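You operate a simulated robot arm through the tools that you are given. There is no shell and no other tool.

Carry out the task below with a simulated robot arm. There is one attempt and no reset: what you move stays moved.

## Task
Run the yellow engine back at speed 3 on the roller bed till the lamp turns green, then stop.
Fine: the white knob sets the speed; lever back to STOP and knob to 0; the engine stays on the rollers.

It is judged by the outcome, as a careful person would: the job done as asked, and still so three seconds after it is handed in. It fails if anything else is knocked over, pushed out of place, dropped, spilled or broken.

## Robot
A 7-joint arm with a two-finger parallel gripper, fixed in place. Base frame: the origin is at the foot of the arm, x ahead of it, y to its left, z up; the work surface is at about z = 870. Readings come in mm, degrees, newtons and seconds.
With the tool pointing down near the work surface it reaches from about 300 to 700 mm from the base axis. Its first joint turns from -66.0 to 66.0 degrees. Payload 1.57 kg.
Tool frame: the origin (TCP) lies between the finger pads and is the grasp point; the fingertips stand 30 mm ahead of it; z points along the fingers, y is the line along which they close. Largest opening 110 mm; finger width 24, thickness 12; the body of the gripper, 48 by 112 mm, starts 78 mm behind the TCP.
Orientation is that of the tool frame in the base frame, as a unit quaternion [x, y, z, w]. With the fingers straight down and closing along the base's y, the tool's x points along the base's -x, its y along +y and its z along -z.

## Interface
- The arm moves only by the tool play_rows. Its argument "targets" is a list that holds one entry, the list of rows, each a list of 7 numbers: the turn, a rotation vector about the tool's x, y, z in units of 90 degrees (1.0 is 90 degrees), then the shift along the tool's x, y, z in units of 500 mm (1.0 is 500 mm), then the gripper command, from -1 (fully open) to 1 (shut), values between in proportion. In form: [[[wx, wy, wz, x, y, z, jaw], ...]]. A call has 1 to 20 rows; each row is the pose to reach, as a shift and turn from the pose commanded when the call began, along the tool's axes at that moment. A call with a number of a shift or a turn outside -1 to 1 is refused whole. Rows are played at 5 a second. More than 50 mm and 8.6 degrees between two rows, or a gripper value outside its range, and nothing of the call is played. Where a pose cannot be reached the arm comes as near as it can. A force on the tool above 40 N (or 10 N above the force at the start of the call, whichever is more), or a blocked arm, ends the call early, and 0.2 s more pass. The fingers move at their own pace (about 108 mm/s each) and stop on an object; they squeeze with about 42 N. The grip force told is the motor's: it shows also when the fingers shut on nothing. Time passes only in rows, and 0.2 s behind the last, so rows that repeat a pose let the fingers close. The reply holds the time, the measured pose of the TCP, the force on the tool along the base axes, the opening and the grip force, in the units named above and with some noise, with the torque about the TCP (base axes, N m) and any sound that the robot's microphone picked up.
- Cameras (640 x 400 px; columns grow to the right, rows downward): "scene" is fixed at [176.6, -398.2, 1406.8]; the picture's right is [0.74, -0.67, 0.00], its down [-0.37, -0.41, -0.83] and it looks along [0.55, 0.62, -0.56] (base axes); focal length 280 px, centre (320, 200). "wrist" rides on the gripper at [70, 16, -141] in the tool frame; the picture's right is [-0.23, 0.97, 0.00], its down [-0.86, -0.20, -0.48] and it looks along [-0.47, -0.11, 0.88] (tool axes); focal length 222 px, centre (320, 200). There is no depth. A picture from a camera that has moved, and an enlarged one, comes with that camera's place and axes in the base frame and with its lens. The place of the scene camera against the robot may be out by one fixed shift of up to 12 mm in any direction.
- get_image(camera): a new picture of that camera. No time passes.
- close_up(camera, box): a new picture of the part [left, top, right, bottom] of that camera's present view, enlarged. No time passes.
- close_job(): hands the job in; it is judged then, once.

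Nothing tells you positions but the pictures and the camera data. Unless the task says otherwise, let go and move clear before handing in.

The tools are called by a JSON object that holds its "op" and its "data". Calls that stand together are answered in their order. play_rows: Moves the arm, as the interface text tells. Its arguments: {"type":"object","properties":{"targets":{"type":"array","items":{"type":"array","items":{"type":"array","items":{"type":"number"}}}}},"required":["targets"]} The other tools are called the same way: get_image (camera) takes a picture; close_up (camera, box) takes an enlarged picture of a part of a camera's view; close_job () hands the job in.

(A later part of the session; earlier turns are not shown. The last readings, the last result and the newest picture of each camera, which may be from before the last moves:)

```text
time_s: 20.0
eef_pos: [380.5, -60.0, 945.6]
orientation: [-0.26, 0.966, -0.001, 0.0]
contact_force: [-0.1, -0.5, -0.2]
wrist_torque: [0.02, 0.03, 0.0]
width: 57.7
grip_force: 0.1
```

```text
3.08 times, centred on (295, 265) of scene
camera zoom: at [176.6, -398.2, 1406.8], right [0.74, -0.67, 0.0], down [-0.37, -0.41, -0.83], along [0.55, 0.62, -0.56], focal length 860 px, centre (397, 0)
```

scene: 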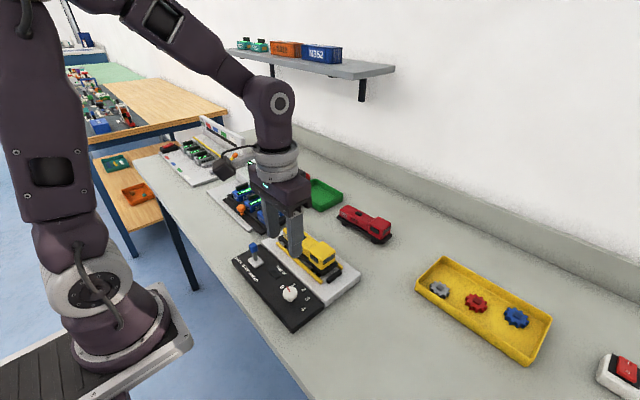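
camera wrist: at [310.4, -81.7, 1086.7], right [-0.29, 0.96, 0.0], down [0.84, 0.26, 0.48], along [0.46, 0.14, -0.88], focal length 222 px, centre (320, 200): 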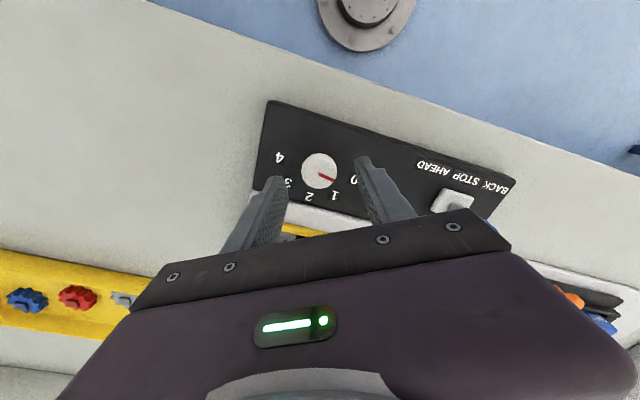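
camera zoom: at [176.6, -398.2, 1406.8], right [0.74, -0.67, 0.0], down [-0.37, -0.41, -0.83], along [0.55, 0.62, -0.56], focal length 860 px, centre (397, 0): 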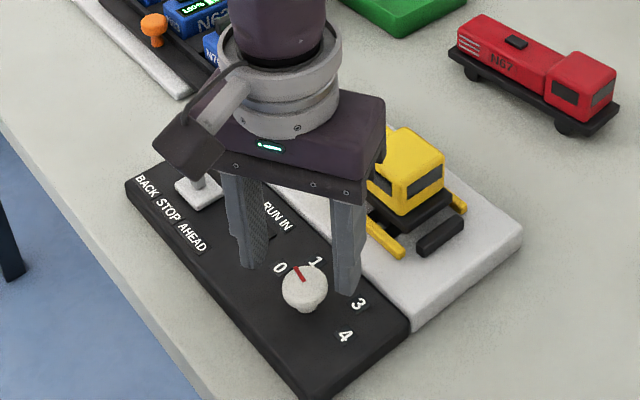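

The knob sits midway between the fingers. I'll descend another 25 mm with the fingers still open.

{"op": "play_rows", "data": {"targets": [[[0, 0, 0, 0, 0, 0.02, -0.05], [0, 0, 0, 0, 0, 0.04, -0.05], [0, 0, 0, 0, 0, 0.05, -0.05], [0, 0, 0, 0, 0, 0.05, -0.05]]]}}

{"op": "close_up", "data": {"camera": "wrist", "box": [230, 90, 430, 240]}}

{"op": "close_up", "data": {"camera": "scene", "box": [250, 230, 350, 320]}}

```text
time_s: 21.0
eef_pos: [380.2, -59.7, 922.2]
orientation: [-0.259, 0.966, 0.0, 0.0]
contact_force: [-0.6, 0.4, -0.2]
wrist_torque: [-0.02, 0.03, 0.0]
width: 58.0
grip_force: 0.0
```

```text
2.67 times, centred on (330, 165) of wrist
camera zoom: at [310.9, -81.1, 1062.3], right [-0.29, 0.96, 0.0], down [0.84, 0.26, 0.48], along [0.46, 0.14, -0.88], focal length 592 px, centre (293, 293)
```

zoom: 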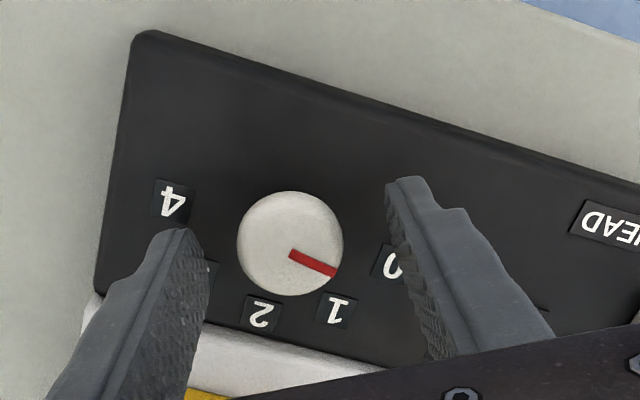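

```text
4.44 times, centred on (300, 275) of scene
camera zoom: at [176.6, -398.2, 1406.8], right [0.74, -0.67, 0.0], down [-0.37, -0.41, -0.83], along [0.55, 0.62, -0.56], focal length 1243 px, centre (409, -133)
```

zoom: 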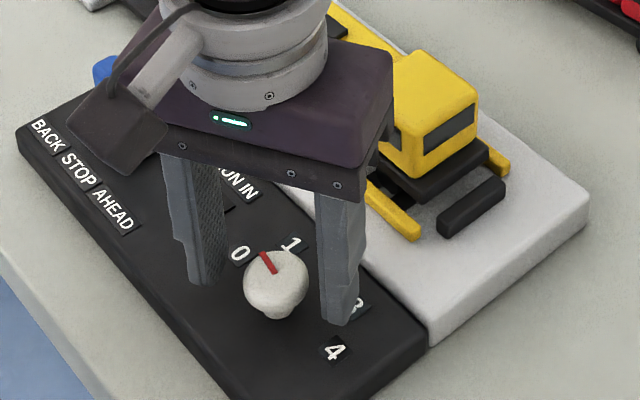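

The fingers bracket the knob evenly, so I'll close on it.

{"op": "play_rows", "data": {"targets": [[[0, 0, 0, 0, 0, 0, 0.2], [0, 0, 0, 0, 0, 0, 0.35], [0, 0, 0, 0, 0, 0, 0.6], [0, 0, 0, 0, 0, 0, 1], [0, 0, 0, 0, 0, 0, 1]]]}}

{"op": "close_up", "data": {"camera": "wrist", "box": [230, 90, 430, 240]}}

```text
time_s: 22.2
eef_pos: [382.4, -60.6, 920.4]
orientation: [-0.259, 0.966, 0.0, 0.002]
contact_force: [6.6, -17.4, -5.3]
wrist_torque: [-0.43, -0.21, -0.07]
width: 31.3
grip_force: 39.9
```

```text
2.67 times, centred on (330, 165) of wrist
camera zoom: at [311.2, -81.8, 1062.3], right [-0.29, 0.96, 0.0], down [0.84, 0.25, 0.48], along [0.46, 0.14, -0.88], focal length 592 px, centre (293, 293)
```

zoom: 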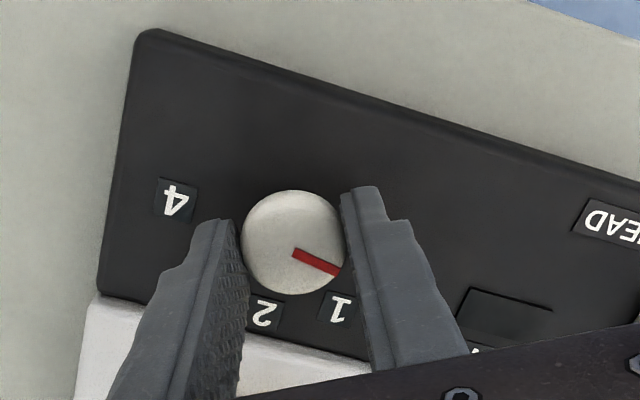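

I'm holding the knob at 31 mm, but there is a side force of about 18 N along the closing line. I'll ease 0.8 mm that way to relieve it before turning.

{"op": "play_rows", "data": {"targets": [[[0, 0, 0, 0, -0.0016, 0, 1], [0, 0, 0, 0, -0.0016, 0, 1]]]}}

```text
time_s: 22.8
eef_pos: [381.2, -59.6, 921.3]
orientation: [-0.26, 0.966, 0.0, 0.001]
contact_force: [3.6, -4.7, 22.2]
wrist_torque: [-0.1, 0.12, -0.19]
width: 31.5
grip_force: 40.4
```

{"op": "play_rows", "data": {"targets": [[[0, 0, 0, 0, 0, 0, 1], [0, 0, 0, 0, 0, 0, 1]]]}}

{"op": "close_up", "data": {"camera": "scene", "box": [250, 230, 350, 320]}}

```text
time_s: 23.4
eef_pos: [381.1, -58.7, 920.3]
orientation: [-0.26, 0.966, 0.0, 0.001]
contact_force: [3.2, 1.0, 31.4]
wrist_torque: [0.01, -0.01, -0.17]
width: 31.3
grip_force: 39.9
```

```text
4.44 times, centred on (300, 275) of scene
camera zoom: at [176.3, -398.1, 1406.8], right [0.74, -0.67, 0.0], down [-0.37, -0.41, -0.83], along [0.55, 0.62, -0.56], focal length 1243 px, centre (409, -133)
```

zoom: 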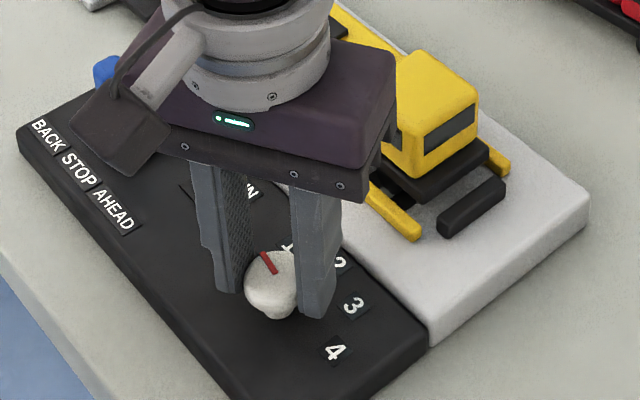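

The upward force is creeping to 31 N while the sideways load has gone. I'll ease up 1 mm while holding and check again.

{"op": "play_rows", "data": {"targets": [[[0, 0, 0, 0, 0, -0.001, 1], [0, 0, 0, 0, 0, -0.002, 1], [0, 0, 0, 0, 0, -0.002, 1]]]}}

```text
time_s: 24.2
eef_pos: [382.8, -59.3, 921.5]
orientation: [-0.26, 0.966, 0.0, -0.002]
contact_force: [8.3, -2.0, -34.9]
wrist_torque: [0.11, -0.39, -0.14]
width: 31.0
grip_force: 40.3
```

The contact is stiff, about 65 N per mm, so I'll back off half of that and turn the first 14° to see how the load behaves.

{"op": "play_rows", "data": {"targets": [[[0, 0, 0, 0, 0, 0.001, 1], [0, 0, 0.04, 0, 0, 0.001, 1], [0, 0, 0.08, 0, 0, 0.001, 1], [0, 0, 0.12, 0, 0, 0.001, 1], [0, 0, 0.16, 0, 0, 0.001, 1]]]}}

{"op": "close_up", "data": {"camera": "wrist", "box": [230, 90, 430, 240]}}

```text
time_s: 25.4
eef_pos: [380.9, -60.5, 922.4]
orientation: [-0.136, 0.991, 0.0, 0.0]
contact_force: [5.3, 7.6, -8.7]
wrist_torque: [0.16, 0.1, -0.03]
width: 31.5
grip_force: 39.7
```

```text
2.67 times, centred on (330, 165) of wrist
camera zoom: at [308.5, -64.2, 1062.6], right [-0.04, 1.0, 0.0], down [0.88, 0.04, 0.48], along [0.48, 0.02, -0.88], focal length 592 px, centre (293, 293)
```

zoom: 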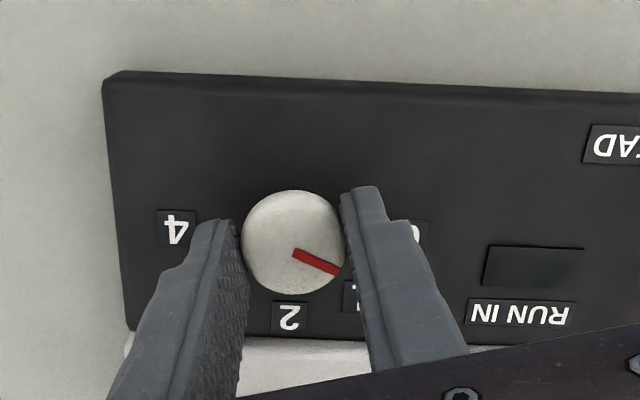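

The knob turns with the gripper and the loads are low. I'll continue clockwise by about 50°.

{"op": "play_rows", "data": {"targets": [[[0, 0, 0.07, 0, 0, 0, 1], [0, 0, 0.14, 0, 0, 0, 1], [0, 0, 0.21, 0, 0, 0, 1], [0, 0, 0.28, 0, 0, 0, 1], [0, 0, 0.35, 0, 0, 0, 1], [0, 0, 0.42, 0, 0, 0, 1], [0, 0, 0.49, 0, 0, 0, 1], [0, 0, 0.56, 0, 0, 0, 1]]]}}

{"op": "close_up", "data": {"camera": "wrist", "box": [230, 90, 430, 240]}}

```text
time_s: 27.2
eef_pos: [382.0, -59.1, 921.3]
orientation: [0.299, 0.954, -0.001, -0.001]
contact_force: [1.8, 20.6, -1.4]
wrist_torque: [0.6, 0.05, 0.02]
width: 31.2
grip_force: 39.7
```

```text
2.67 times, centred on (330, 165) of wrist
camera zoom: at [332.2, -7.7, 1062.7], right [0.74, 0.67, 0.0], down [0.59, -0.65, 0.48], along [0.32, -0.35, -0.88], focal length 592 px, centre (293, 293)
```

zoom: 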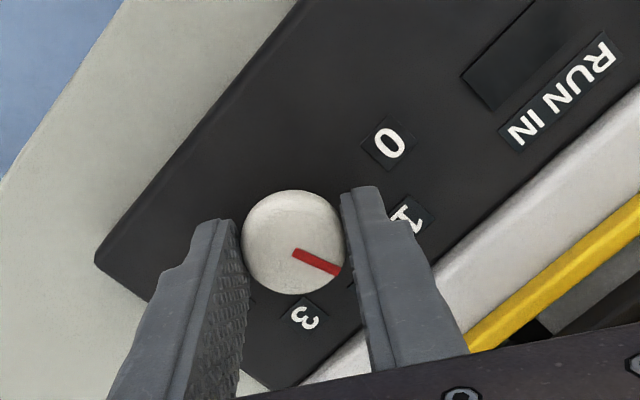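

There's no slip, since the mark stays fixed relative to the fingers. It has turned 65° so far, so I'll relieve the small side load and turn the remaining 55°.

{"op": "play_rows", "data": {"targets": [[[0, 0, 0.07, 0.0003, 0.0005, 0, 1], [0, 0, 0.14, 0.0003, 0.0005, 0, 1], [0, 0, 0.21, 0.0003, 0.0005, 0, 1], [0, 0, 0.28, 0.0003, 0.0005, 0, 1], [0, 0, 0.35, 0.0003, 0.0005, 0, 1], [0, 0, 0.42, 0.0003, 0.0005, 0, 1], [0, 0, 0.49, 0.0003, 0.0005, 0, 1], [0, 0, 0.56, 0.0003, 0.0005, 0, 1], [0, 0, 0.6133, 0.0003, 0.0005, 0, 1], [0, 0, 0.6133, 0.0003, 0.0005, 0, 1]]]}}

{"op": "get_image", "data": {"camera": "wrist"}}

{"op": "close_up", "data": {"camera": "wrist", "box": [230, 90, 430, 240]}}

{"op": "close_up", "data": {"camera": "scene", "box": [220, 220, 350, 320]}}

```text
time_s: 29.4
eef_pos: [382.1, -59.7, 921.2]
orientation: [0.707, 0.707, 0.0, 0.0]
contact_force: [8.2, 9.2, -15.2]
wrist_torque: [0.48, -0.17, -0.01]
width: 31.4
grip_force: 40.3
```

```text
taken
camera wrist: at [396.6, 9.2, 1062.6], right [0.97, -0.23, 0.0], down [-0.2, -0.85, 0.48], along [-0.11, -0.47, -0.88], focal length 222 px, centre (320, 200)
```

wrist: 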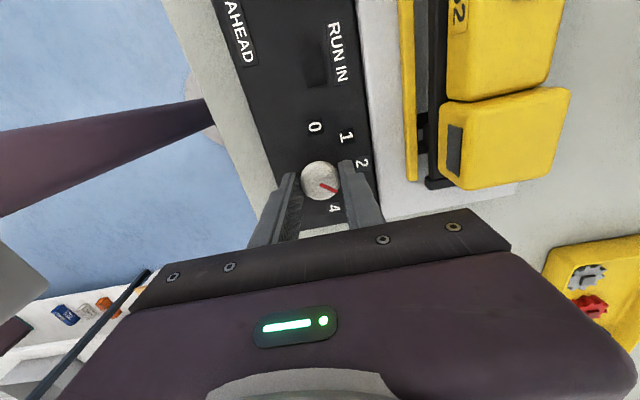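

```text
2.67 times, centred on (330, 165) of wrist
camera zoom: at [396.6, 9.2, 1062.6], right [0.97, -0.23, 0.0], down [-0.2, -0.85, 0.48], along [-0.11, -0.47, -0.88], focal length 592 px, centre (293, 293)
```

zoom: 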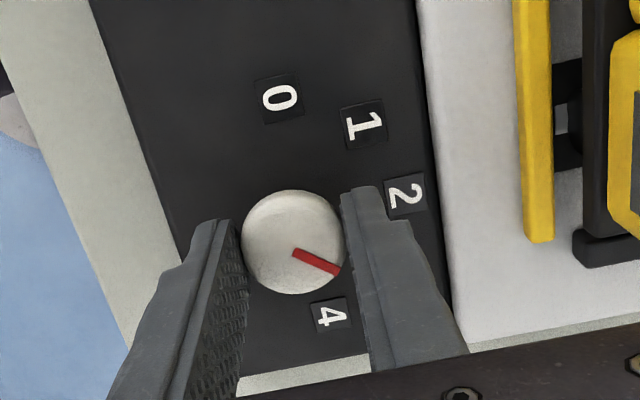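

```text
4.00 times, centred on (285, 270) of scene
camera zoom: at [177.0, -398.0, 1406.8], right [0.74, -0.67, 0.0], down [-0.37, -0.42, -0.83], along [0.55, 0.62, -0.56], focal length 1119 px, centre (460, -80)
```

zoom: 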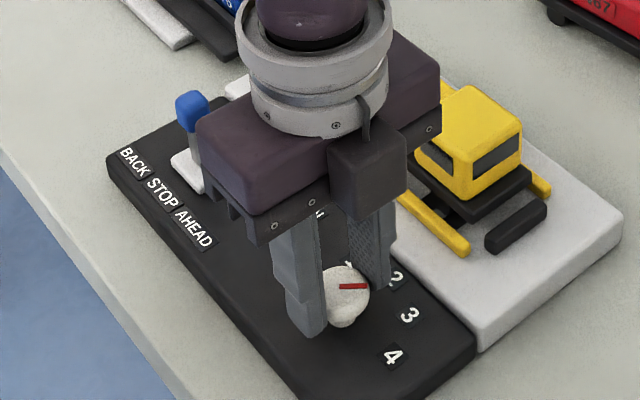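

The mark now points at 3. I'll release gently, raise, and verify.

{"op": "play_rows", "data": {"targets": [[[0, 0, 0, 0, 0, 0, 0.38], [0, 0, 0, 0, 0, 0, 0.3], [0, 0, 0, 0, 0, 0, 0.1], [0, 0, 0, 0, 0, 0, -0.05], [0, 0, 0, 0, 0, -0.04, -0.05], [0, 0, 0, 0, 0, -0.12, -0.05], [0, 0, 0, 0, 0, -0.2, -0.05], [0, 0, 0, 0, 0, -0.26, -0.05], [0, 0, 0, 0, 0, -0.26, -0.05]]]}}

{"op": "close_up", "data": {"camera": "scene", "box": [220, 210, 370, 330]}}

{"op": "get_image", "data": {"camera": "wrist"}}

```text
time_s: 31.4
eef_pos: [381.0, -60.2, 1052.4]
orientation: [0.707, 0.707, 0.0, 0.0]
contact_force: [0.0, 0.5, 0.0]
wrist_torque: [-0.01, -0.01, -0.02]
width: 57.9
grip_force: 0.1
```

```text
3.33 times, centred on (295, 270) of scene
camera zoom: at [176.6, -398.2, 1406.8], right [0.74, -0.67, 0.0], down [-0.37, -0.41, -0.83], along [0.55, 0.62, -0.56], focal length 932 px, centre (403, -33)
```

zoom: 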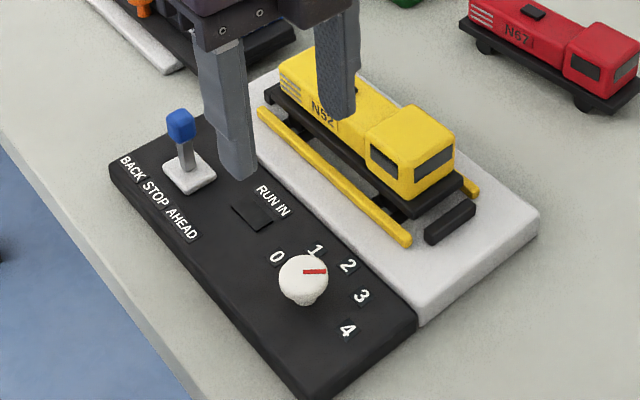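

```text
taken
camera wrist: at [396.0, 8.6, 1193.8], right [0.97, -0.23, 0.0], down [-0.2, -0.85, 0.48], along [-0.11, -0.47, -0.88], focal length 222 px, centre (320, 200)
```

wrist: 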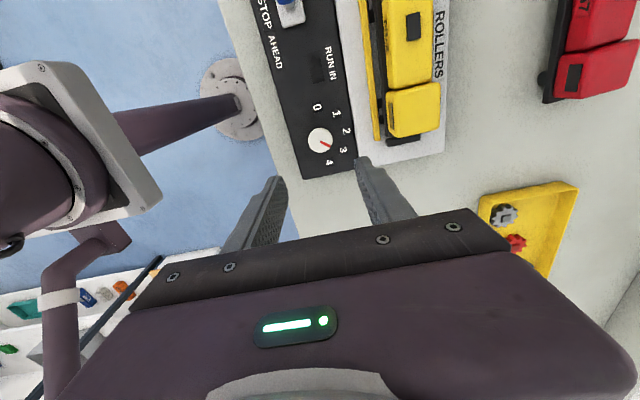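

{"op": "close_up", "data": {"camera": "wrist", "box": [280, 90, 370, 180]}}

{"op": "close_up", "data": {"camera": "scene", "box": [275, 260, 325, 310]}}

```text
4.44 times, centred on (325, 135) of wrist
camera zoom: at [396.0, 8.6, 1193.8], right [0.97, -0.23, 0.0], down [-0.2, -0.85, 0.48], along [-0.11, -0.47, -0.88], focal length 987 px, centre (298, 489)
```

zoom: 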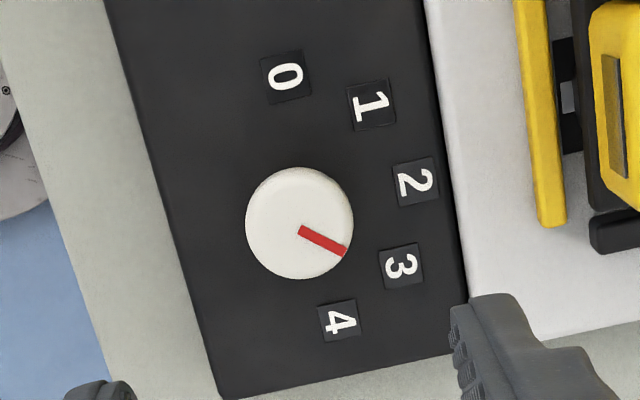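

```text
8.00 times, centred on (300, 285) of scene
camera zoom: at [176.6, -398.2, 1406.8], right [0.74, -0.67, 0.0], down [-0.37, -0.41, -0.83], along [0.55, 0.62, -0.56], focal length 2237 px, centre (480, -480)
```

zoom: 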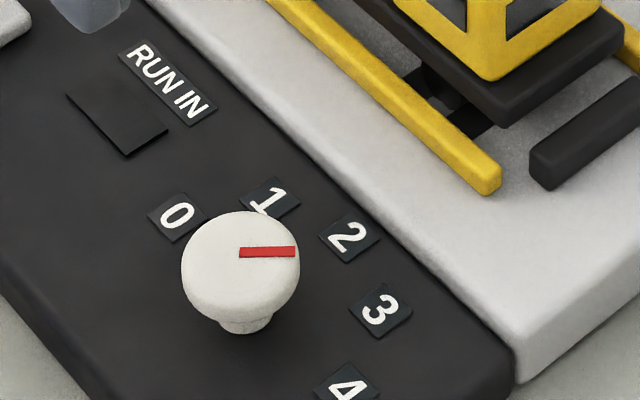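

The knob reads 3. The lever head is near (381, 85, 929) and upright at STOP. I'll turn the gripper back and move above the lever for a closer look.

{"op": "play_rows", "data": {"targets": [[[0, 0, -0.0833, 0.0243, 0, 0, 0.2], [0, 0, -0.1667, 0.0487, 0, 0, 0.2], [0, 0, -0.25, 0.073, 0.001, 0, 0.2], [0, 0, -0.3333, 0.0973, 0.001, 0, 0.2], [0, 0, -0.4167, 0.1217, 0.001, 0, 0.2], [0, 0, -0.5, 0.146, 0.001, 0, 0.2], [0, 0, -0.5833, 0.1703, 0.001, 0, 0.2], [0, 0, -0.6667, 0.1947, 0.001, 0, 0.2], [0, 0, -0.75, 0.219, 0.002, 0, 0.2], [0, 0, -0.8333, 0.2433, 0.002, 0, 0.2], [0, 0, -0.9167, 0.2677, 0.002, 0, 0.2], [0, 0, -1.0, 0.292, 0.002, 0, 0.2], [0, 0, -1.0, 0.292, 0.002, 0, 0.2]]]}}

{"op": "get_image", "data": {"camera": "wrist"}}

{"op": "close_up", "data": {"camera": "wrist", "box": [240, 90, 400, 200]}}

{"op": "close_up", "data": {"camera": "scene", "box": [220, 210, 370, 330]}}

```text
time_s: 34.2
eef_pos: [383.2, 87.6, 1051.5]
orientation: [-0.001, 1.0, 0.0, 0.0]
contact_force: [-0.2, -0.1, 0.2]
wrist_torque: [-0.03, -0.03, 0.02]
width: 44.2
grip_force: 0.1
```

```text
taken
camera wrist: at [311.5, 102.7, 1192.9], right [0.22, 0.97, 0.0], down [0.86, -0.2, 0.48], along [0.47, -0.11, -0.88], focal length 222 px, centre (320, 200)
```

wrist: 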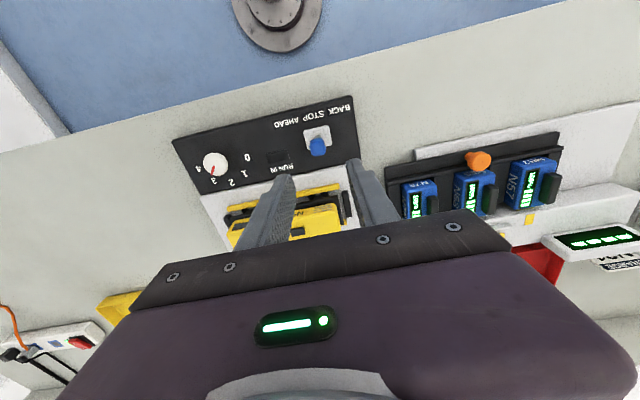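

```text
3.64 times, centred on (320, 145) of wrist
camera zoom: at [311.5, 102.7, 1192.9], right [0.22, 0.97, 0.0], down [0.86, -0.2, 0.48], along [0.47, -0.11, -0.88], focal length 808 px, centre (320, 400)
```

zoom: 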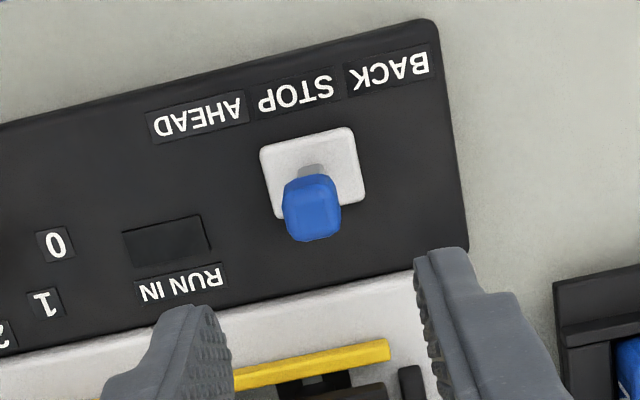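

```text
3.33 times, centred on (295, 270) of scene
camera zoom: at [176.6, -398.2, 1406.8], right [0.74, -0.67, 0.0], down [-0.37, -0.41, -0.83], along [0.55, 0.62, -0.56], focal length 932 px, centre (403, -33)
```

zoom: 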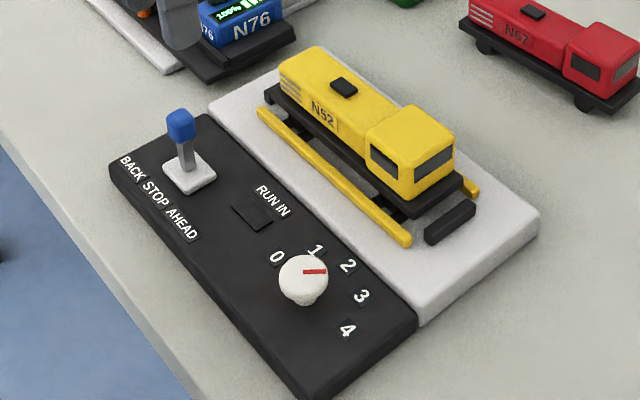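

Seen from here the lever head is at about (380.5, 84), 19 mm wide, upright in line with STOP. BACK lies toward +y. I'll centre on it and come down with the fingers straddling the blue head.

{"op": "play_rows", "data": {"targets": [[[0, 0, 0, 0.002, -0.0054, 0.05, 0.3], [0, 0, 0, 0.002, -0.0054, 0.1, 0.3], [0, 0, 0, 0.002, -0.0054, 0.14, 0.3], [0, 0, 0, 0.002, -0.0054, 0.16, 0.3], [0, 0, 0, 0.002, -0.0054, 0.16, 0.3]]]}}

{"op": "get_image", "data": {"camera": "wrist"}}

{"op": "close_up", "data": {"camera": "wrist", "box": [240, 90, 400, 220]}}

{"op": "close_up", "data": {"camera": "scene", "box": [210, 200, 340, 310]}}

```text
time_s: 35.4
eef_pos: [379.6, 82.7, 971.2]
orientation: [0.0, 1.0, 0.0, 0.0]
contact_force: [-0.4, -0.2, 0.5]
wrist_torque: [-0.02, 0.02, -0.02]
width: 38.3
grip_force: 0.1
```

```text
taken
camera wrist: at [309.6, 98.0, 1112.2], right [0.23, 0.97, 0.0], down [0.86, -0.2, 0.48], along [0.47, -0.11, -0.88], focal length 222 px, centre (320, 200)
```

wrist: 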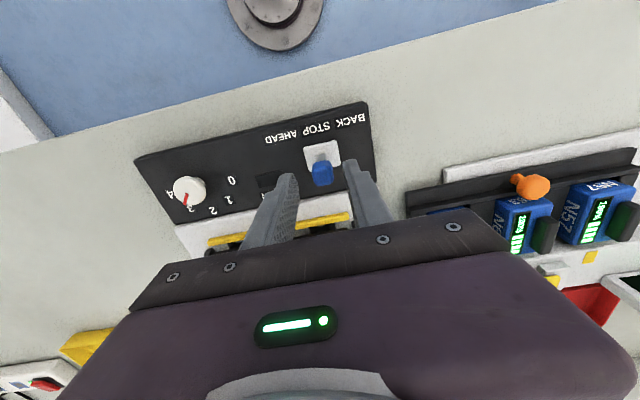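

```text
3.08 times, centred on (320, 155) of wrist
camera zoom: at [309.6, 98.0, 1112.2], right [0.23, 0.97, 0.0], down [0.86, -0.2, 0.48], along [0.47, -0.11, -0.88], focal length 684 px, centre (320, 338)
```

zoom: 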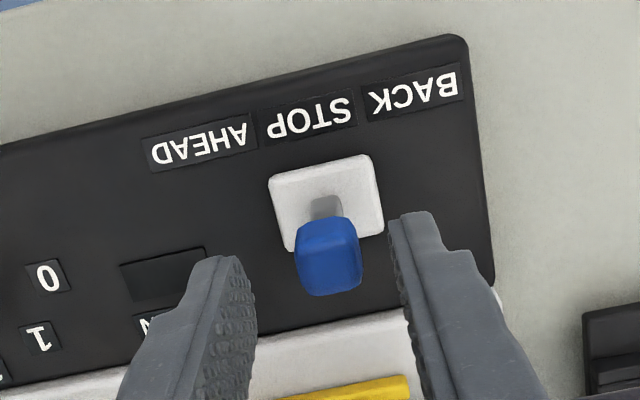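

```text
3.64 times, centred on (275, 255) of scene
camera zoom: at [176.6, -398.2, 1406.8], right [0.74, -0.67, 0.0], down [-0.37, -0.41, -0.83], along [0.55, 0.62, -0.56], focal length 1017 px, centre (484, 0)
```

zoom: 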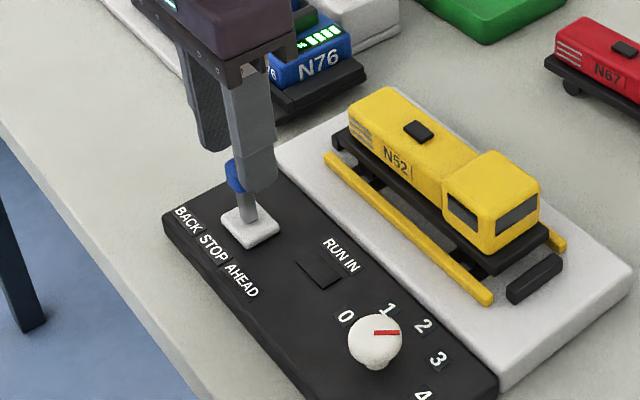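

The head is between the fingers and about 1.3 mm toward +y of centre. I'll adjust and descend so that the fingers cover the head.

{"op": "play_rows", "data": {"targets": [[[0, 0, 0, -0.003, 0.0026, 0, 0.3], [0, 0, 0, -0.003, 0.0026, 0.02, 0.3], [0, 0, 0, -0.003, 0.0026, 0.04, 0.3], [0, 0, 0, -0.003, 0.0026, 0.048, 0.3], [0, 0, 0, -0.003, 0.0026, 0.048, 0.5], [0, 0, 0, -0.003, 0.0026, 0.048, 0.5]]]}}

{"op": "close_up", "data": {"camera": "wrist", "box": [240, 90, 400, 220]}}

{"op": "close_up", "data": {"camera": "scene", "box": [210, 200, 340, 310]}}

```text
time_s: 36.8
eef_pos: [384.2, 84.4, 948.7]
orientation: [0.0, 1.0, 0.0, -0.001]
contact_force: [-0.2, 0.1, -0.1]
wrist_torque: [-0.02, 0.02, 0.02]
width: 27.6
grip_force: 0.1
```

```text
3.08 times, centred on (320, 155) of wrist
camera zoom: at [311.6, 100.2, 1089.2], right [0.23, 0.97, 0.0], down [0.86, -0.2, 0.48], along [0.47, -0.11, -0.88], focal length 684 px, centre (320, 338)
```

zoom: 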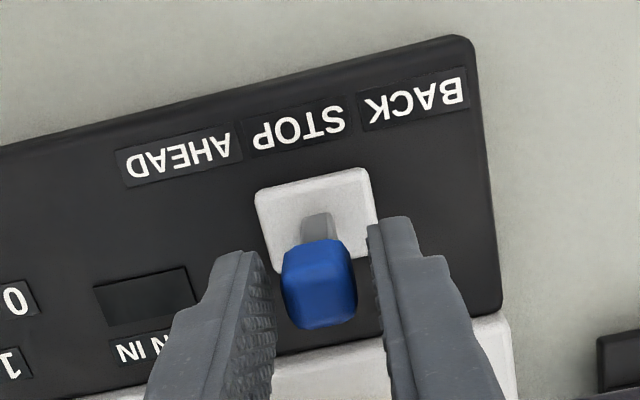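

```text
3.64 times, centred on (275, 255) of scene
camera zoom: at [176.6, -398.2, 1406.8], right [0.74, -0.67, 0.0], down [-0.37, -0.41, -0.83], along [0.55, 0.62, -0.56], focal length 1017 px, centre (484, 0)
```

zoom: 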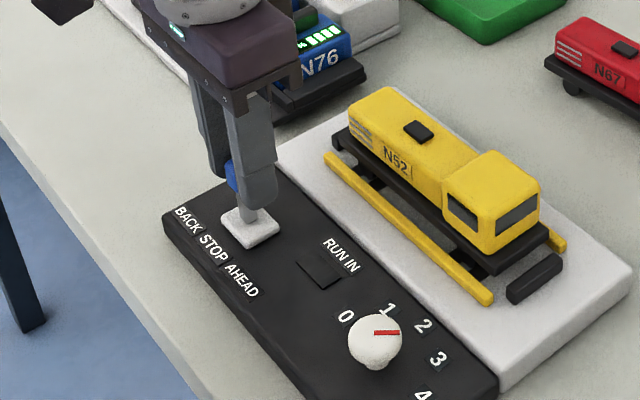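

The head sits inside the straddle with about 4 mm of clearance each side. I'll push it toward BACK (+y) in small steps and watch the force.

{"op": "play_rows", "data": {"targets": [[[0, 0, 0, 0, 0.008, 0, 0.5], [0, 0, 0, 0, 0.016, 0, 0.5], [0, 0, 0, 0, 0.024, 0, 0.5], [0, 0, 0, 0, 0.03, 0, 0.5]]]}}

{"op": "close_up", "data": {"camera": "scene", "box": [210, 200, 340, 310]}}

{"op": "close_up", "data": {"camera": "wrist", "box": [240, 90, 400, 220]}}

```text
time_s: 37.8
eef_pos: [381.4, 98.6, 949.3]
orientation: [0.0, 1.0, -0.001, 0.0]
contact_force: [-0.5, -0.1, 0.2]
wrist_torque: [-0.01, 0.01, -0.02]
width: 27.9
grip_force: 0.2
```

```text
3.64 times, centred on (275, 255) of scene
camera zoom: at [176.6, -398.2, 1406.8], right [0.74, -0.67, 0.0], down [-0.37, -0.41, -0.83], along [0.55, 0.62, -0.56], focal length 1017 px, centre (484, 0)
```

zoom: 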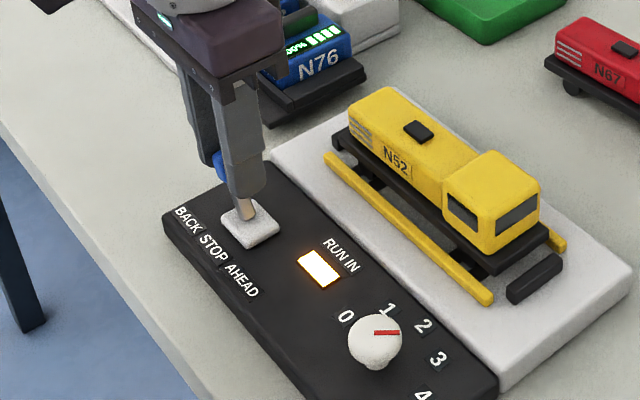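

```text
3.08 times, centred on (320, 155) of wrist
camera zoom: at [311.3, 114.3, 1089.4], right [0.23, 0.97, 0.0], down [0.86, -0.2, 0.48], along [0.47, -0.11, -0.88], focal length 684 px, centre (320, 338)
```

zoom: 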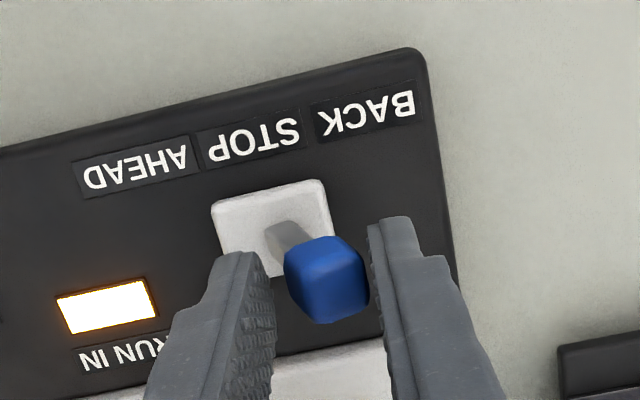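

The lever snapped into BACK and the lamp lit amber, so the engine is running. I'll hold here and watch the lamp.

{"op": "play_rows", "data": {"targets": [[[0, 0, 0, 0, 0, 0, 0.5], [0, 0, 0, 0, 0, 0, 0.5], [0, 0, 0, 0, 0, 0, 0.5], [0, 0, 0, 0, 0, 0, 0.5]]]}}

{"op": "close_up", "data": {"camera": "scene", "box": [210, 200, 370, 310]}}

```text
time_s: 38.8
eef_pos: [382.7, 99.0, 948.1]
orientation: [0.0, 1.0, 0.0, 0.001]
contact_force: [-0.7, 0.7, -0.4]
wrist_torque: [0.01, 0.01, 0.02]
width: 27.8
grip_force: 0.4
```

```text
3.64 times, centred on (290, 255) of scene
camera zoom: at [176.6, -398.2, 1406.8], right [0.74, -0.67, 0.0], down [-0.37, -0.41, -0.83], along [0.55, 0.62, -0.56], focal length 1017 px, centre (429, 0)
```

zoom: 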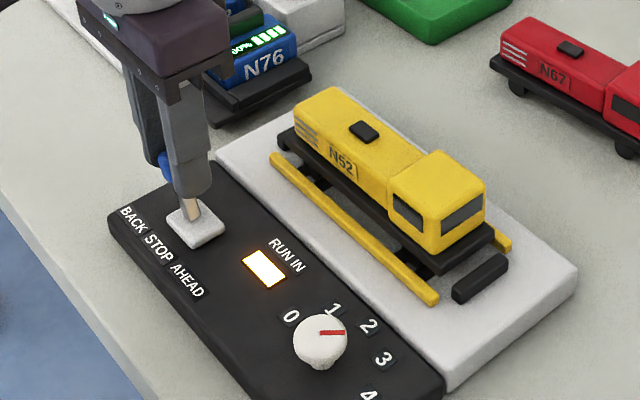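

The lamp is still amber and the engine is steady on the rollers. I'll keep waiting.

{"op": "play_rows", "data": {"targets": [[[0, 0, 0, 0, 0, 0, 0.5], [0, 0, 0, 0, 0, 0, 0.5], [0, 0, 0, 0, 0, 0, 0.5], [0, 0, 0, 0, 0, 0, 0.5], [0, 0, 0, 0, 0, 0, 0.5]]]}}

{"op": "close_up", "data": {"camera": "scene", "box": [210, 200, 370, 310]}}

```text
time_s: 40.0
eef_pos: [383.6, 99.0, 947.5]
orientation: [-0.001, 1.0, -0.001, 0.0]
contact_force: [0.2, 0.6, -0.6]
wrist_torque: [-0.01, -0.03, 0.01]
width: 28.0
grip_force: 0.2
```

```text
3.64 times, centred on (290, 255) of scene
camera zoom: at [176.6, -398.2, 1406.8], right [0.74, -0.67, 0.0], down [-0.37, -0.41, -0.83], along [0.55, 0.62, -0.56], focal length 1017 px, centre (429, 0)
```

zoom: 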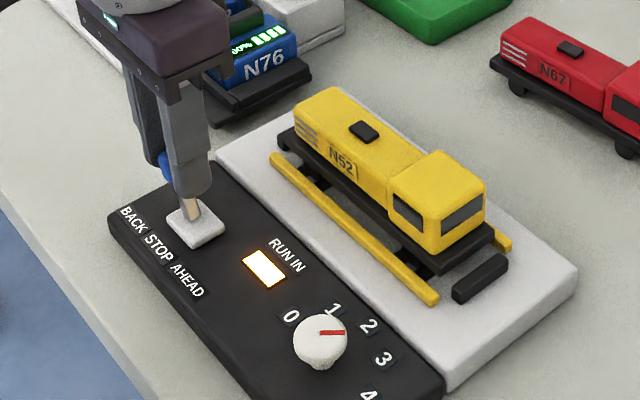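

Still amber, so I'll keep waiting.

{"op": "play_rows", "data": {"targets": [[[0, 0, 0, 0, 0, 0, 0.5], [0, 0, 0, 0, 0, 0, 0.5], [0, 0, 0, 0, 0, 0, 0.5], [0, 0, 0, 0, 0, 0, 0.5], [0, 0, 0, 0, 0, 0, 0.5]]]}}

{"op": "close_up", "data": {"camera": "scene", "box": [210, 200, 370, 310]}}

```text
time_s: 41.2
eef_pos: [382.6, 99.0, 947.9]
orientation: [0.0, 1.0, -0.001, 0.0]
contact_force: [0.0, 0.3, -0.1]
wrist_torque: [0.01, 0.0, -0.01]
width: 27.9
grip_force: 0.0
```

```text
3.64 times, centred on (290, 255) of scene
camera zoom: at [176.6, -398.2, 1406.8], right [0.74, -0.67, 0.0], down [-0.37, -0.41, -0.83], along [0.55, 0.62, -0.56], focal length 1017 px, centre (429, 0)
```

zoom: 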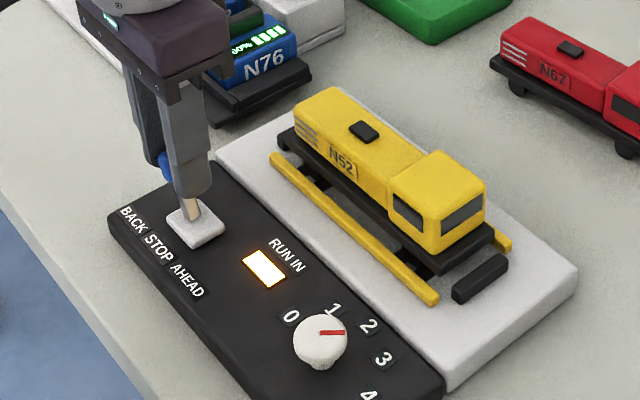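

Still amber after about 3.5 s. I'll keep waiting.

{"op": "play_rows", "data": {"targets": [[[0, 0, 0, 0, 0, 0, 0.5], [0, 0, 0, 0, 0, 0, 0.5], [0, 0, 0, 0, 0, 0, 0.5], [0, 0, 0, 0, 0, 0, 0.5], [0, 0, 0, 0, 0, 0, 0.5], [0, 0, 0, 0, 0, 0, 0.5]]]}}

{"op": "close_up", "data": {"camera": "scene", "box": [210, 200, 370, 310]}}

```text
time_s: 42.6
eef_pos: [382.6, 99.3, 948.2]
orientation: [0.001, 1.0, 0.0, 0.0]
contact_force: [-0.1, 0.3, 0.3]
wrist_torque: [0.03, 0.03, -0.03]
width: 27.9
grip_force: 0.3
```

```text
3.64 times, centred on (290, 255) of scene
camera zoom: at [176.6, -398.2, 1406.8], right [0.74, -0.67, 0.0], down [-0.37, -0.41, -0.83], along [0.55, 0.62, -0.56], focal length 1017 px, centre (429, 0)
```

zoom: 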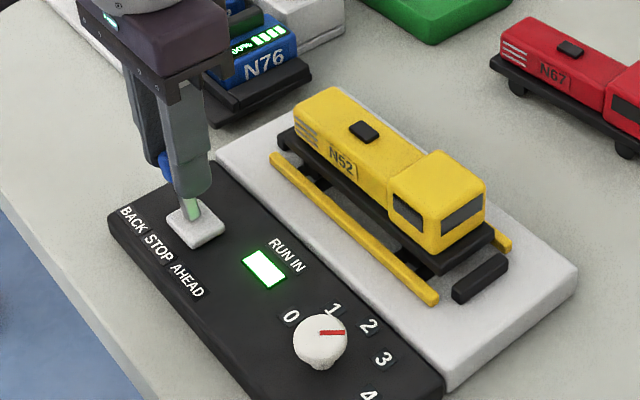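

The lamp is green. I'll bring the lever back toward STOP by retracing my 15 mm.

{"op": "play_rows", "data": {"targets": [[[0, 0, 0, 0, -0.01, 0, 0.5], [0, 0, 0, 0, -0.02, 0, 0.5], [0, 0, 0, 0, -0.03, 0, 0.5]]]}}

{"op": "close_up", "data": {"camera": "wrist", "box": [240, 90, 400, 220]}}

{"op": "close_up", "data": {"camera": "scene", "box": [210, 200, 370, 310]}}

```text
time_s: 43.4
eef_pos: [383.1, 85.3, 946.5]
orientation: [-0.002, 1.0, 0.0, 0.0]
contact_force: [0.0, -0.1, -0.6]
wrist_torque: [0.01, 0.02, 0.02]
width: 27.5
grip_force: 0.1
```

```text
3.08 times, centred on (320, 155) of wrist
camera zoom: at [311.1, 100.2, 1088.6], right [0.23, 0.97, 0.0], down [0.86, -0.2, 0.48], along [0.47, -0.11, -0.88], focal length 684 px, centre (320, 338)
```

zoom: 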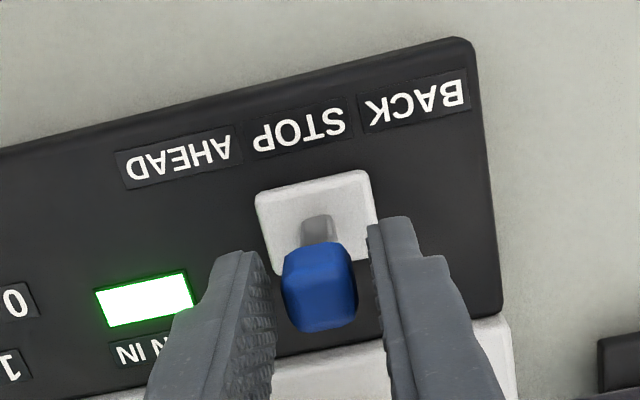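

```text
3.64 times, centred on (290, 255) of scene
camera zoom: at [176.6, -398.2, 1406.8], right [0.74, -0.67, 0.0], down [-0.37, -0.41, -0.83], along [0.55, 0.62, -0.56], focal length 1017 px, centre (429, 0)
```

zoom: 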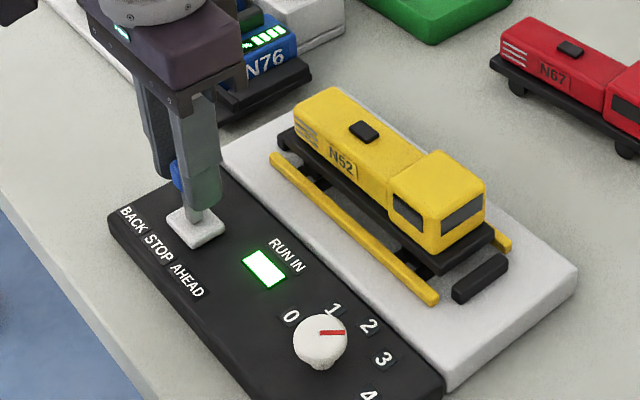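

The lever is back at STOP exactly as it looked originally, and the lamp stays green. I'll rise clear, then go back to the knob with the gripper turned to +90°.

{"op": "play_rows", "data": {"targets": [[[0, 0, 0, 0, 0, 0, 0.3], [0, 0, 0, 0, 0, -0.04, 0.3], [0, 0, 0, 0, 0, -0.12, 0.3], [0, 0, 0, 0, 0, -0.2, 0.3], [0, 0, 0, 0, 0, -0.208, 0.2], [0, 0, 0, 0, 0, -0.208, 0]]]}}

{"op": "play_rows", "data": {"targets": [[[0, 0, 0.0833, 0, -0.0241, 0, -0.05], [0, 0, 0.1667, 0, -0.0482, 0, -0.05], [0, 0, 0.25, 0.001, -0.0723, 0, -0.05], [0, 0, 0.3333, 0.001, -0.0964, 0, -0.05], [0, 0, 0.4167, 0.001, -0.1205, 0, -0.05], [0, 0, 0.5, 0.002, -0.1446, 0, -0.05], [0, 0, 0.5833, 0.002, -0.1687, 0, -0.05], [0, 0, 0.6667, 0.002, -0.1928, 0, -0.05], [0, 0, 0.75, 0.002, -0.2169, 0, -0.05], [0, 0, 0.8333, 0.003, -0.241, 0, -0.05], [0, 0, 0.9167, 0.003, -0.2651, 0, -0.05], [0, 0, 1.0, 0.003, -0.2892, 0, -0.05], [0, 0, 1.0, 0.003, -0.2892, 0, -0.05]]]}}

{"op": "close_up", "data": {"camera": "scene", "box": [210, 200, 370, 330]}}

{"op": "get_image", "data": {"camera": "wrist"}}

```text
time_s: 44.8
eef_pos: [385.7, 84.6, 1051.7]
orientation: [0.001, 1.0, 0.0, 0.0]
contact_force: [0.4, -0.2, -1.1]
wrist_torque: [-0.02, 0.04, 0.02]
width: 55.1
grip_force: 0.0
```

```text
time_s: 47.6
eef_pos: [380.9, -58.6, 1051.4]
orientation: [0.708, 0.706, 0.0, 0.0]
contact_force: [-0.2, -0.7, -0.6]
wrist_torque: [0.03, -0.01, 0.03]
width: 57.6
grip_force: 0.1
```

```text
3.08 times, centred on (290, 265) of scene
camera zoom: at [176.6, -398.2, 1406.8], right [0.74, -0.67, 0.0], down [-0.37, -0.41, -0.83], along [0.55, 0.62, -0.56], focal length 860 px, centre (412, 0)
```

zoom: 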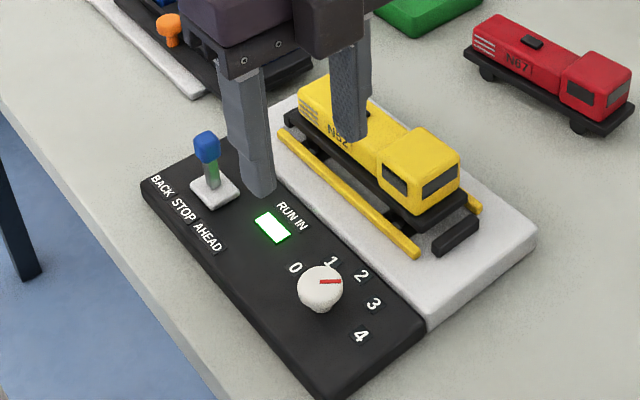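

```text
taken
camera wrist: at [395.5, 9.0, 1193.0], right [0.97, -0.23, 0.0], down [-0.2, -0.85, 0.48], along [-0.11, -0.47, -0.88], focal length 222 px, centre (320, 200)
```

wrist: 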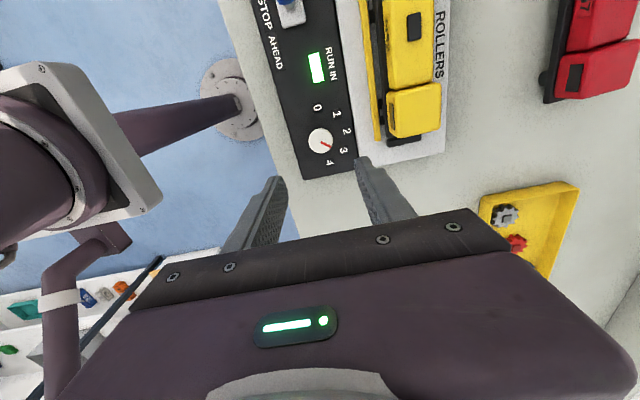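

The lever is upright at STOP and I'm back at the pose where I released the knob. I'll descend around it and close.

{"op": "play_rows", "data": {"targets": [[[0, 0, 0, 0, 0, 0.08, -0.05], [0, 0, 0, 0, 0, 0.16, -0.05], [0, 0, 0, 0, 0, 0.21, -0.05], [0, 0, 0, 0, 0, 0.24, -0.05], [0, 0, 0, 0, 0, 0.26, -0.05], [0, 0, 0, 0, 0, 0.26, -0.05]]]}}

{"op": "close_up", "data": {"camera": "wrist", "box": [230, 90, 430, 240]}}

```text
time_s: 49.0
eef_pos: [381.2, -61.1, 920.3]
orientation: [0.708, 0.707, 0.001, 0.0]
contact_force: [-0.3, -0.6, 0.0]
wrist_torque: [0.0, 0.0, -0.02]
width: 57.7
grip_force: 0.0
```

```text
2.67 times, centred on (330, 165) of wrist
camera zoom: at [394.7, 8.1, 1062.4], right [0.97, -0.23, 0.0], down [-0.2, -0.86, 0.48], along [-0.11, -0.47, -0.88], focal length 592 px, centre (293, 293)
```

zoom: 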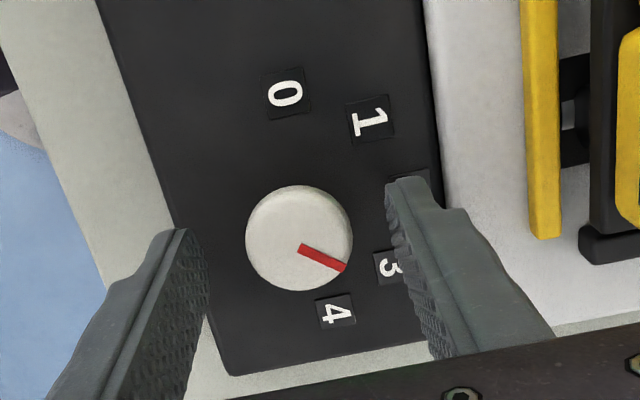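

The knob sits about 2 mm to +x of centre compared with the last grip. I'll correct by (+1.9, +1.1) mm, then close.

{"op": "play_rows", "data": {"targets": [[[0, 0, 0, 0.0022, 0.0038, 0, -0.05], [0, 0, 0, 0.0022, 0.0038, 0, 0.2], [0, 0, 0, 0.0022, 0.0038, 0, 0.35], [0, 0, 0, 0.0022, 0.0038, 0, 0.6], [0, 0, 0, 0.0022, 0.0038, 0, 1], [0, 0, 0, 0.0022, 0.0038, 0, 1]]]}}

{"op": "close_up", "data": {"camera": "wrist", "box": [230, 90, 430, 240]}}

```text
time_s: 50.4
eef_pos: [381.4, -58.2, 920.4]
orientation: [0.707, 0.707, 0.0, 0.0]
contact_force: [0.8, -0.6, -2.4]
wrist_torque: [0.01, -0.06, 0.0]
width: 31.2
grip_force: 40.1
```

```text
2.67 times, centred on (330, 165) of wrist
camera zoom: at [396.5, 9.5, 1062.9], right [0.97, -0.23, 0.0], down [-0.2, -0.86, 0.48], along [-0.11, -0.47, -0.88], focal length 592 px, centre (293, 293)
```

zoom: 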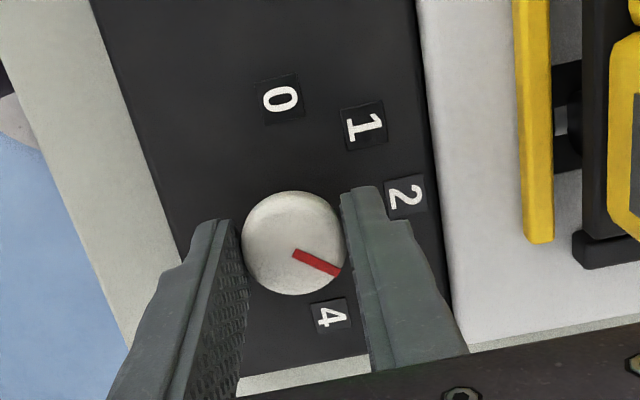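

The grip is clean with almost no side load. I'll turn the knob counter-clockwise by the first 50°.

{"op": "play_rows", "data": {"targets": [[[0, 0, -0.07, 0, 0, 0, 1], [0, 0, -0.14, 0, 0, 0, 1], [0, 0, -0.21, 0, 0, 0, 1], [0, 0, -0.28, 0, 0, 0, 1], [0, 0, -0.35, 0, 0, 0, 1], [0, 0, -0.42, 0, 0, 0, 1], [0, 0, -0.49, 0, 0, 0, 1], [0, 0, -0.56, 0, 0, 0, 1]]]}}

```text
time_s: 52.2
eef_pos: [382.3, -58.4, 921.6]
orientation: [0.338, 0.941, -0.001, -0.001]
contact_force: [-30.0, -11.7, 10.1]
wrist_torque: [-0.7, 0.28, -0.02]
width: 31.2
grip_force: 40.3
```

It has turned 50° and picked up a side load of about 30 N. I'll ease about 0.5 mm to relieve it and continue.

{"op": "play_rows", "data": {"targets": [[[0, 0, 0, 0.0005, -0.0009, 0, 1], [0, 0, -0.07, 0.0005, -0.0009, 0, 1], [0, 0, -0.14, 0.0005, -0.0009, 0, 1], [0, 0, -0.21, 0.0005, -0.0009, 0, 1], [0, 0, -0.28, 0.0005, -0.0009, 0, 1], [0, 0, -0.35, 0.0005, -0.0009, 0, 1]]]}}

{"op": "close_up", "data": {"camera": "wrist", "box": [230, 90, 430, 240]}}

```text
time_s: 53.6
eef_pos: [381.8, -59.6, 920.8]
orientation: [0.069, 0.998, 0.0, -0.002]
contact_force: [-21.9, -22.6, -14.4]
wrist_torque: [-0.4, 0.67, -0.01]
width: 31.1
grip_force: 39.8
```

```text
2.67 times, centred on (330, 165) of wrist
camera zoom: at [313.4, -35.1, 1063.2], right [0.36, 0.93, 0.0], down [0.82, -0.32, 0.48], along [0.44, -0.17, -0.88], focal length 592 px, centre (293, 293)
```

zoom: 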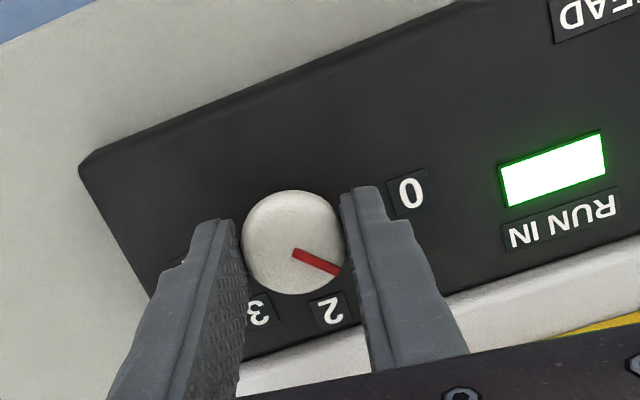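

82° done and no slip. I'll relieve the load again and turn the last 38° to 0.

{"op": "play_rows", "data": {"targets": [[[0, 0, 0, 0.0006, -0.0008, 0.0003, 1], [0, 0, -0.07, 0.0006, -0.0008, 0.0003, 1], [0, 0, -0.14, 0.0006, -0.0008, 0.0003, 1], [0, 0, -0.21, 0.0006, -0.0008, 0.0003, 1], [0, 0, -0.28, 0.0006, -0.0008, 0.0003, 1], [0, 0, -0.35, 0.0006, -0.0008, 0.0003, 1], [0, 0, -0.4233, 0.0006, -0.0008, 0.0003, 1], [0, 0, -0.4233, 0.0006, -0.0008, 0.0003, 1]]]}}

{"op": "close_up", "data": {"camera": "wrist", "box": [230, 90, 430, 240]}}

{"op": "close_up", "data": {"camera": "scene", "box": [210, 200, 370, 330]}}

```text
time_s: 55.4
eef_pos: [382.0, -60.0, 920.8]
orientation: [-0.259, 0.966, 0.0, 0.0]
contact_force: [-14.8, -10.7, 24.3]
wrist_torque: [-0.26, 0.6, -0.38]
width: 31.2
grip_force: 40.3
```

```text
2.67 times, centred on (330, 165) of wrist
camera zoom: at [311.9, -81.8, 1062.4], right [-0.29, 0.96, 0.0], down [0.84, 0.26, 0.48], along [0.46, 0.14, -0.88], focal length 592 px, centre (293, 293)
```

zoom: 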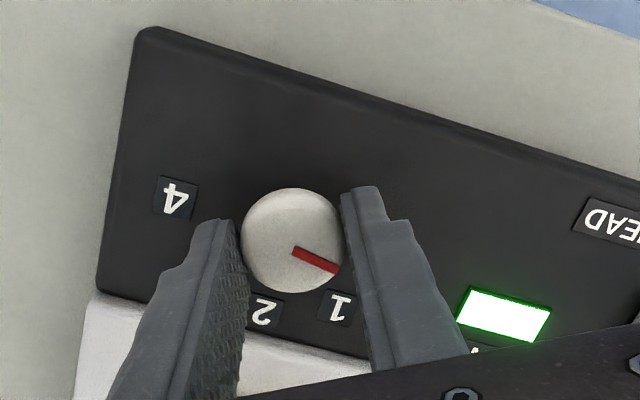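

```text
3.08 times, centred on (290, 265) of scene
camera zoom: at [175.9, -398.4, 1406.8], right [0.74, -0.67, 0.0], down [-0.37, -0.41, -0.83], along [0.55, 0.62, -0.56], focal length 860 px, centre (412, 0)
```

zoom: 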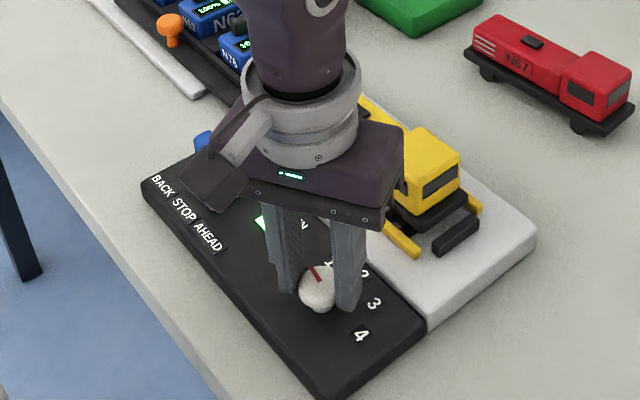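

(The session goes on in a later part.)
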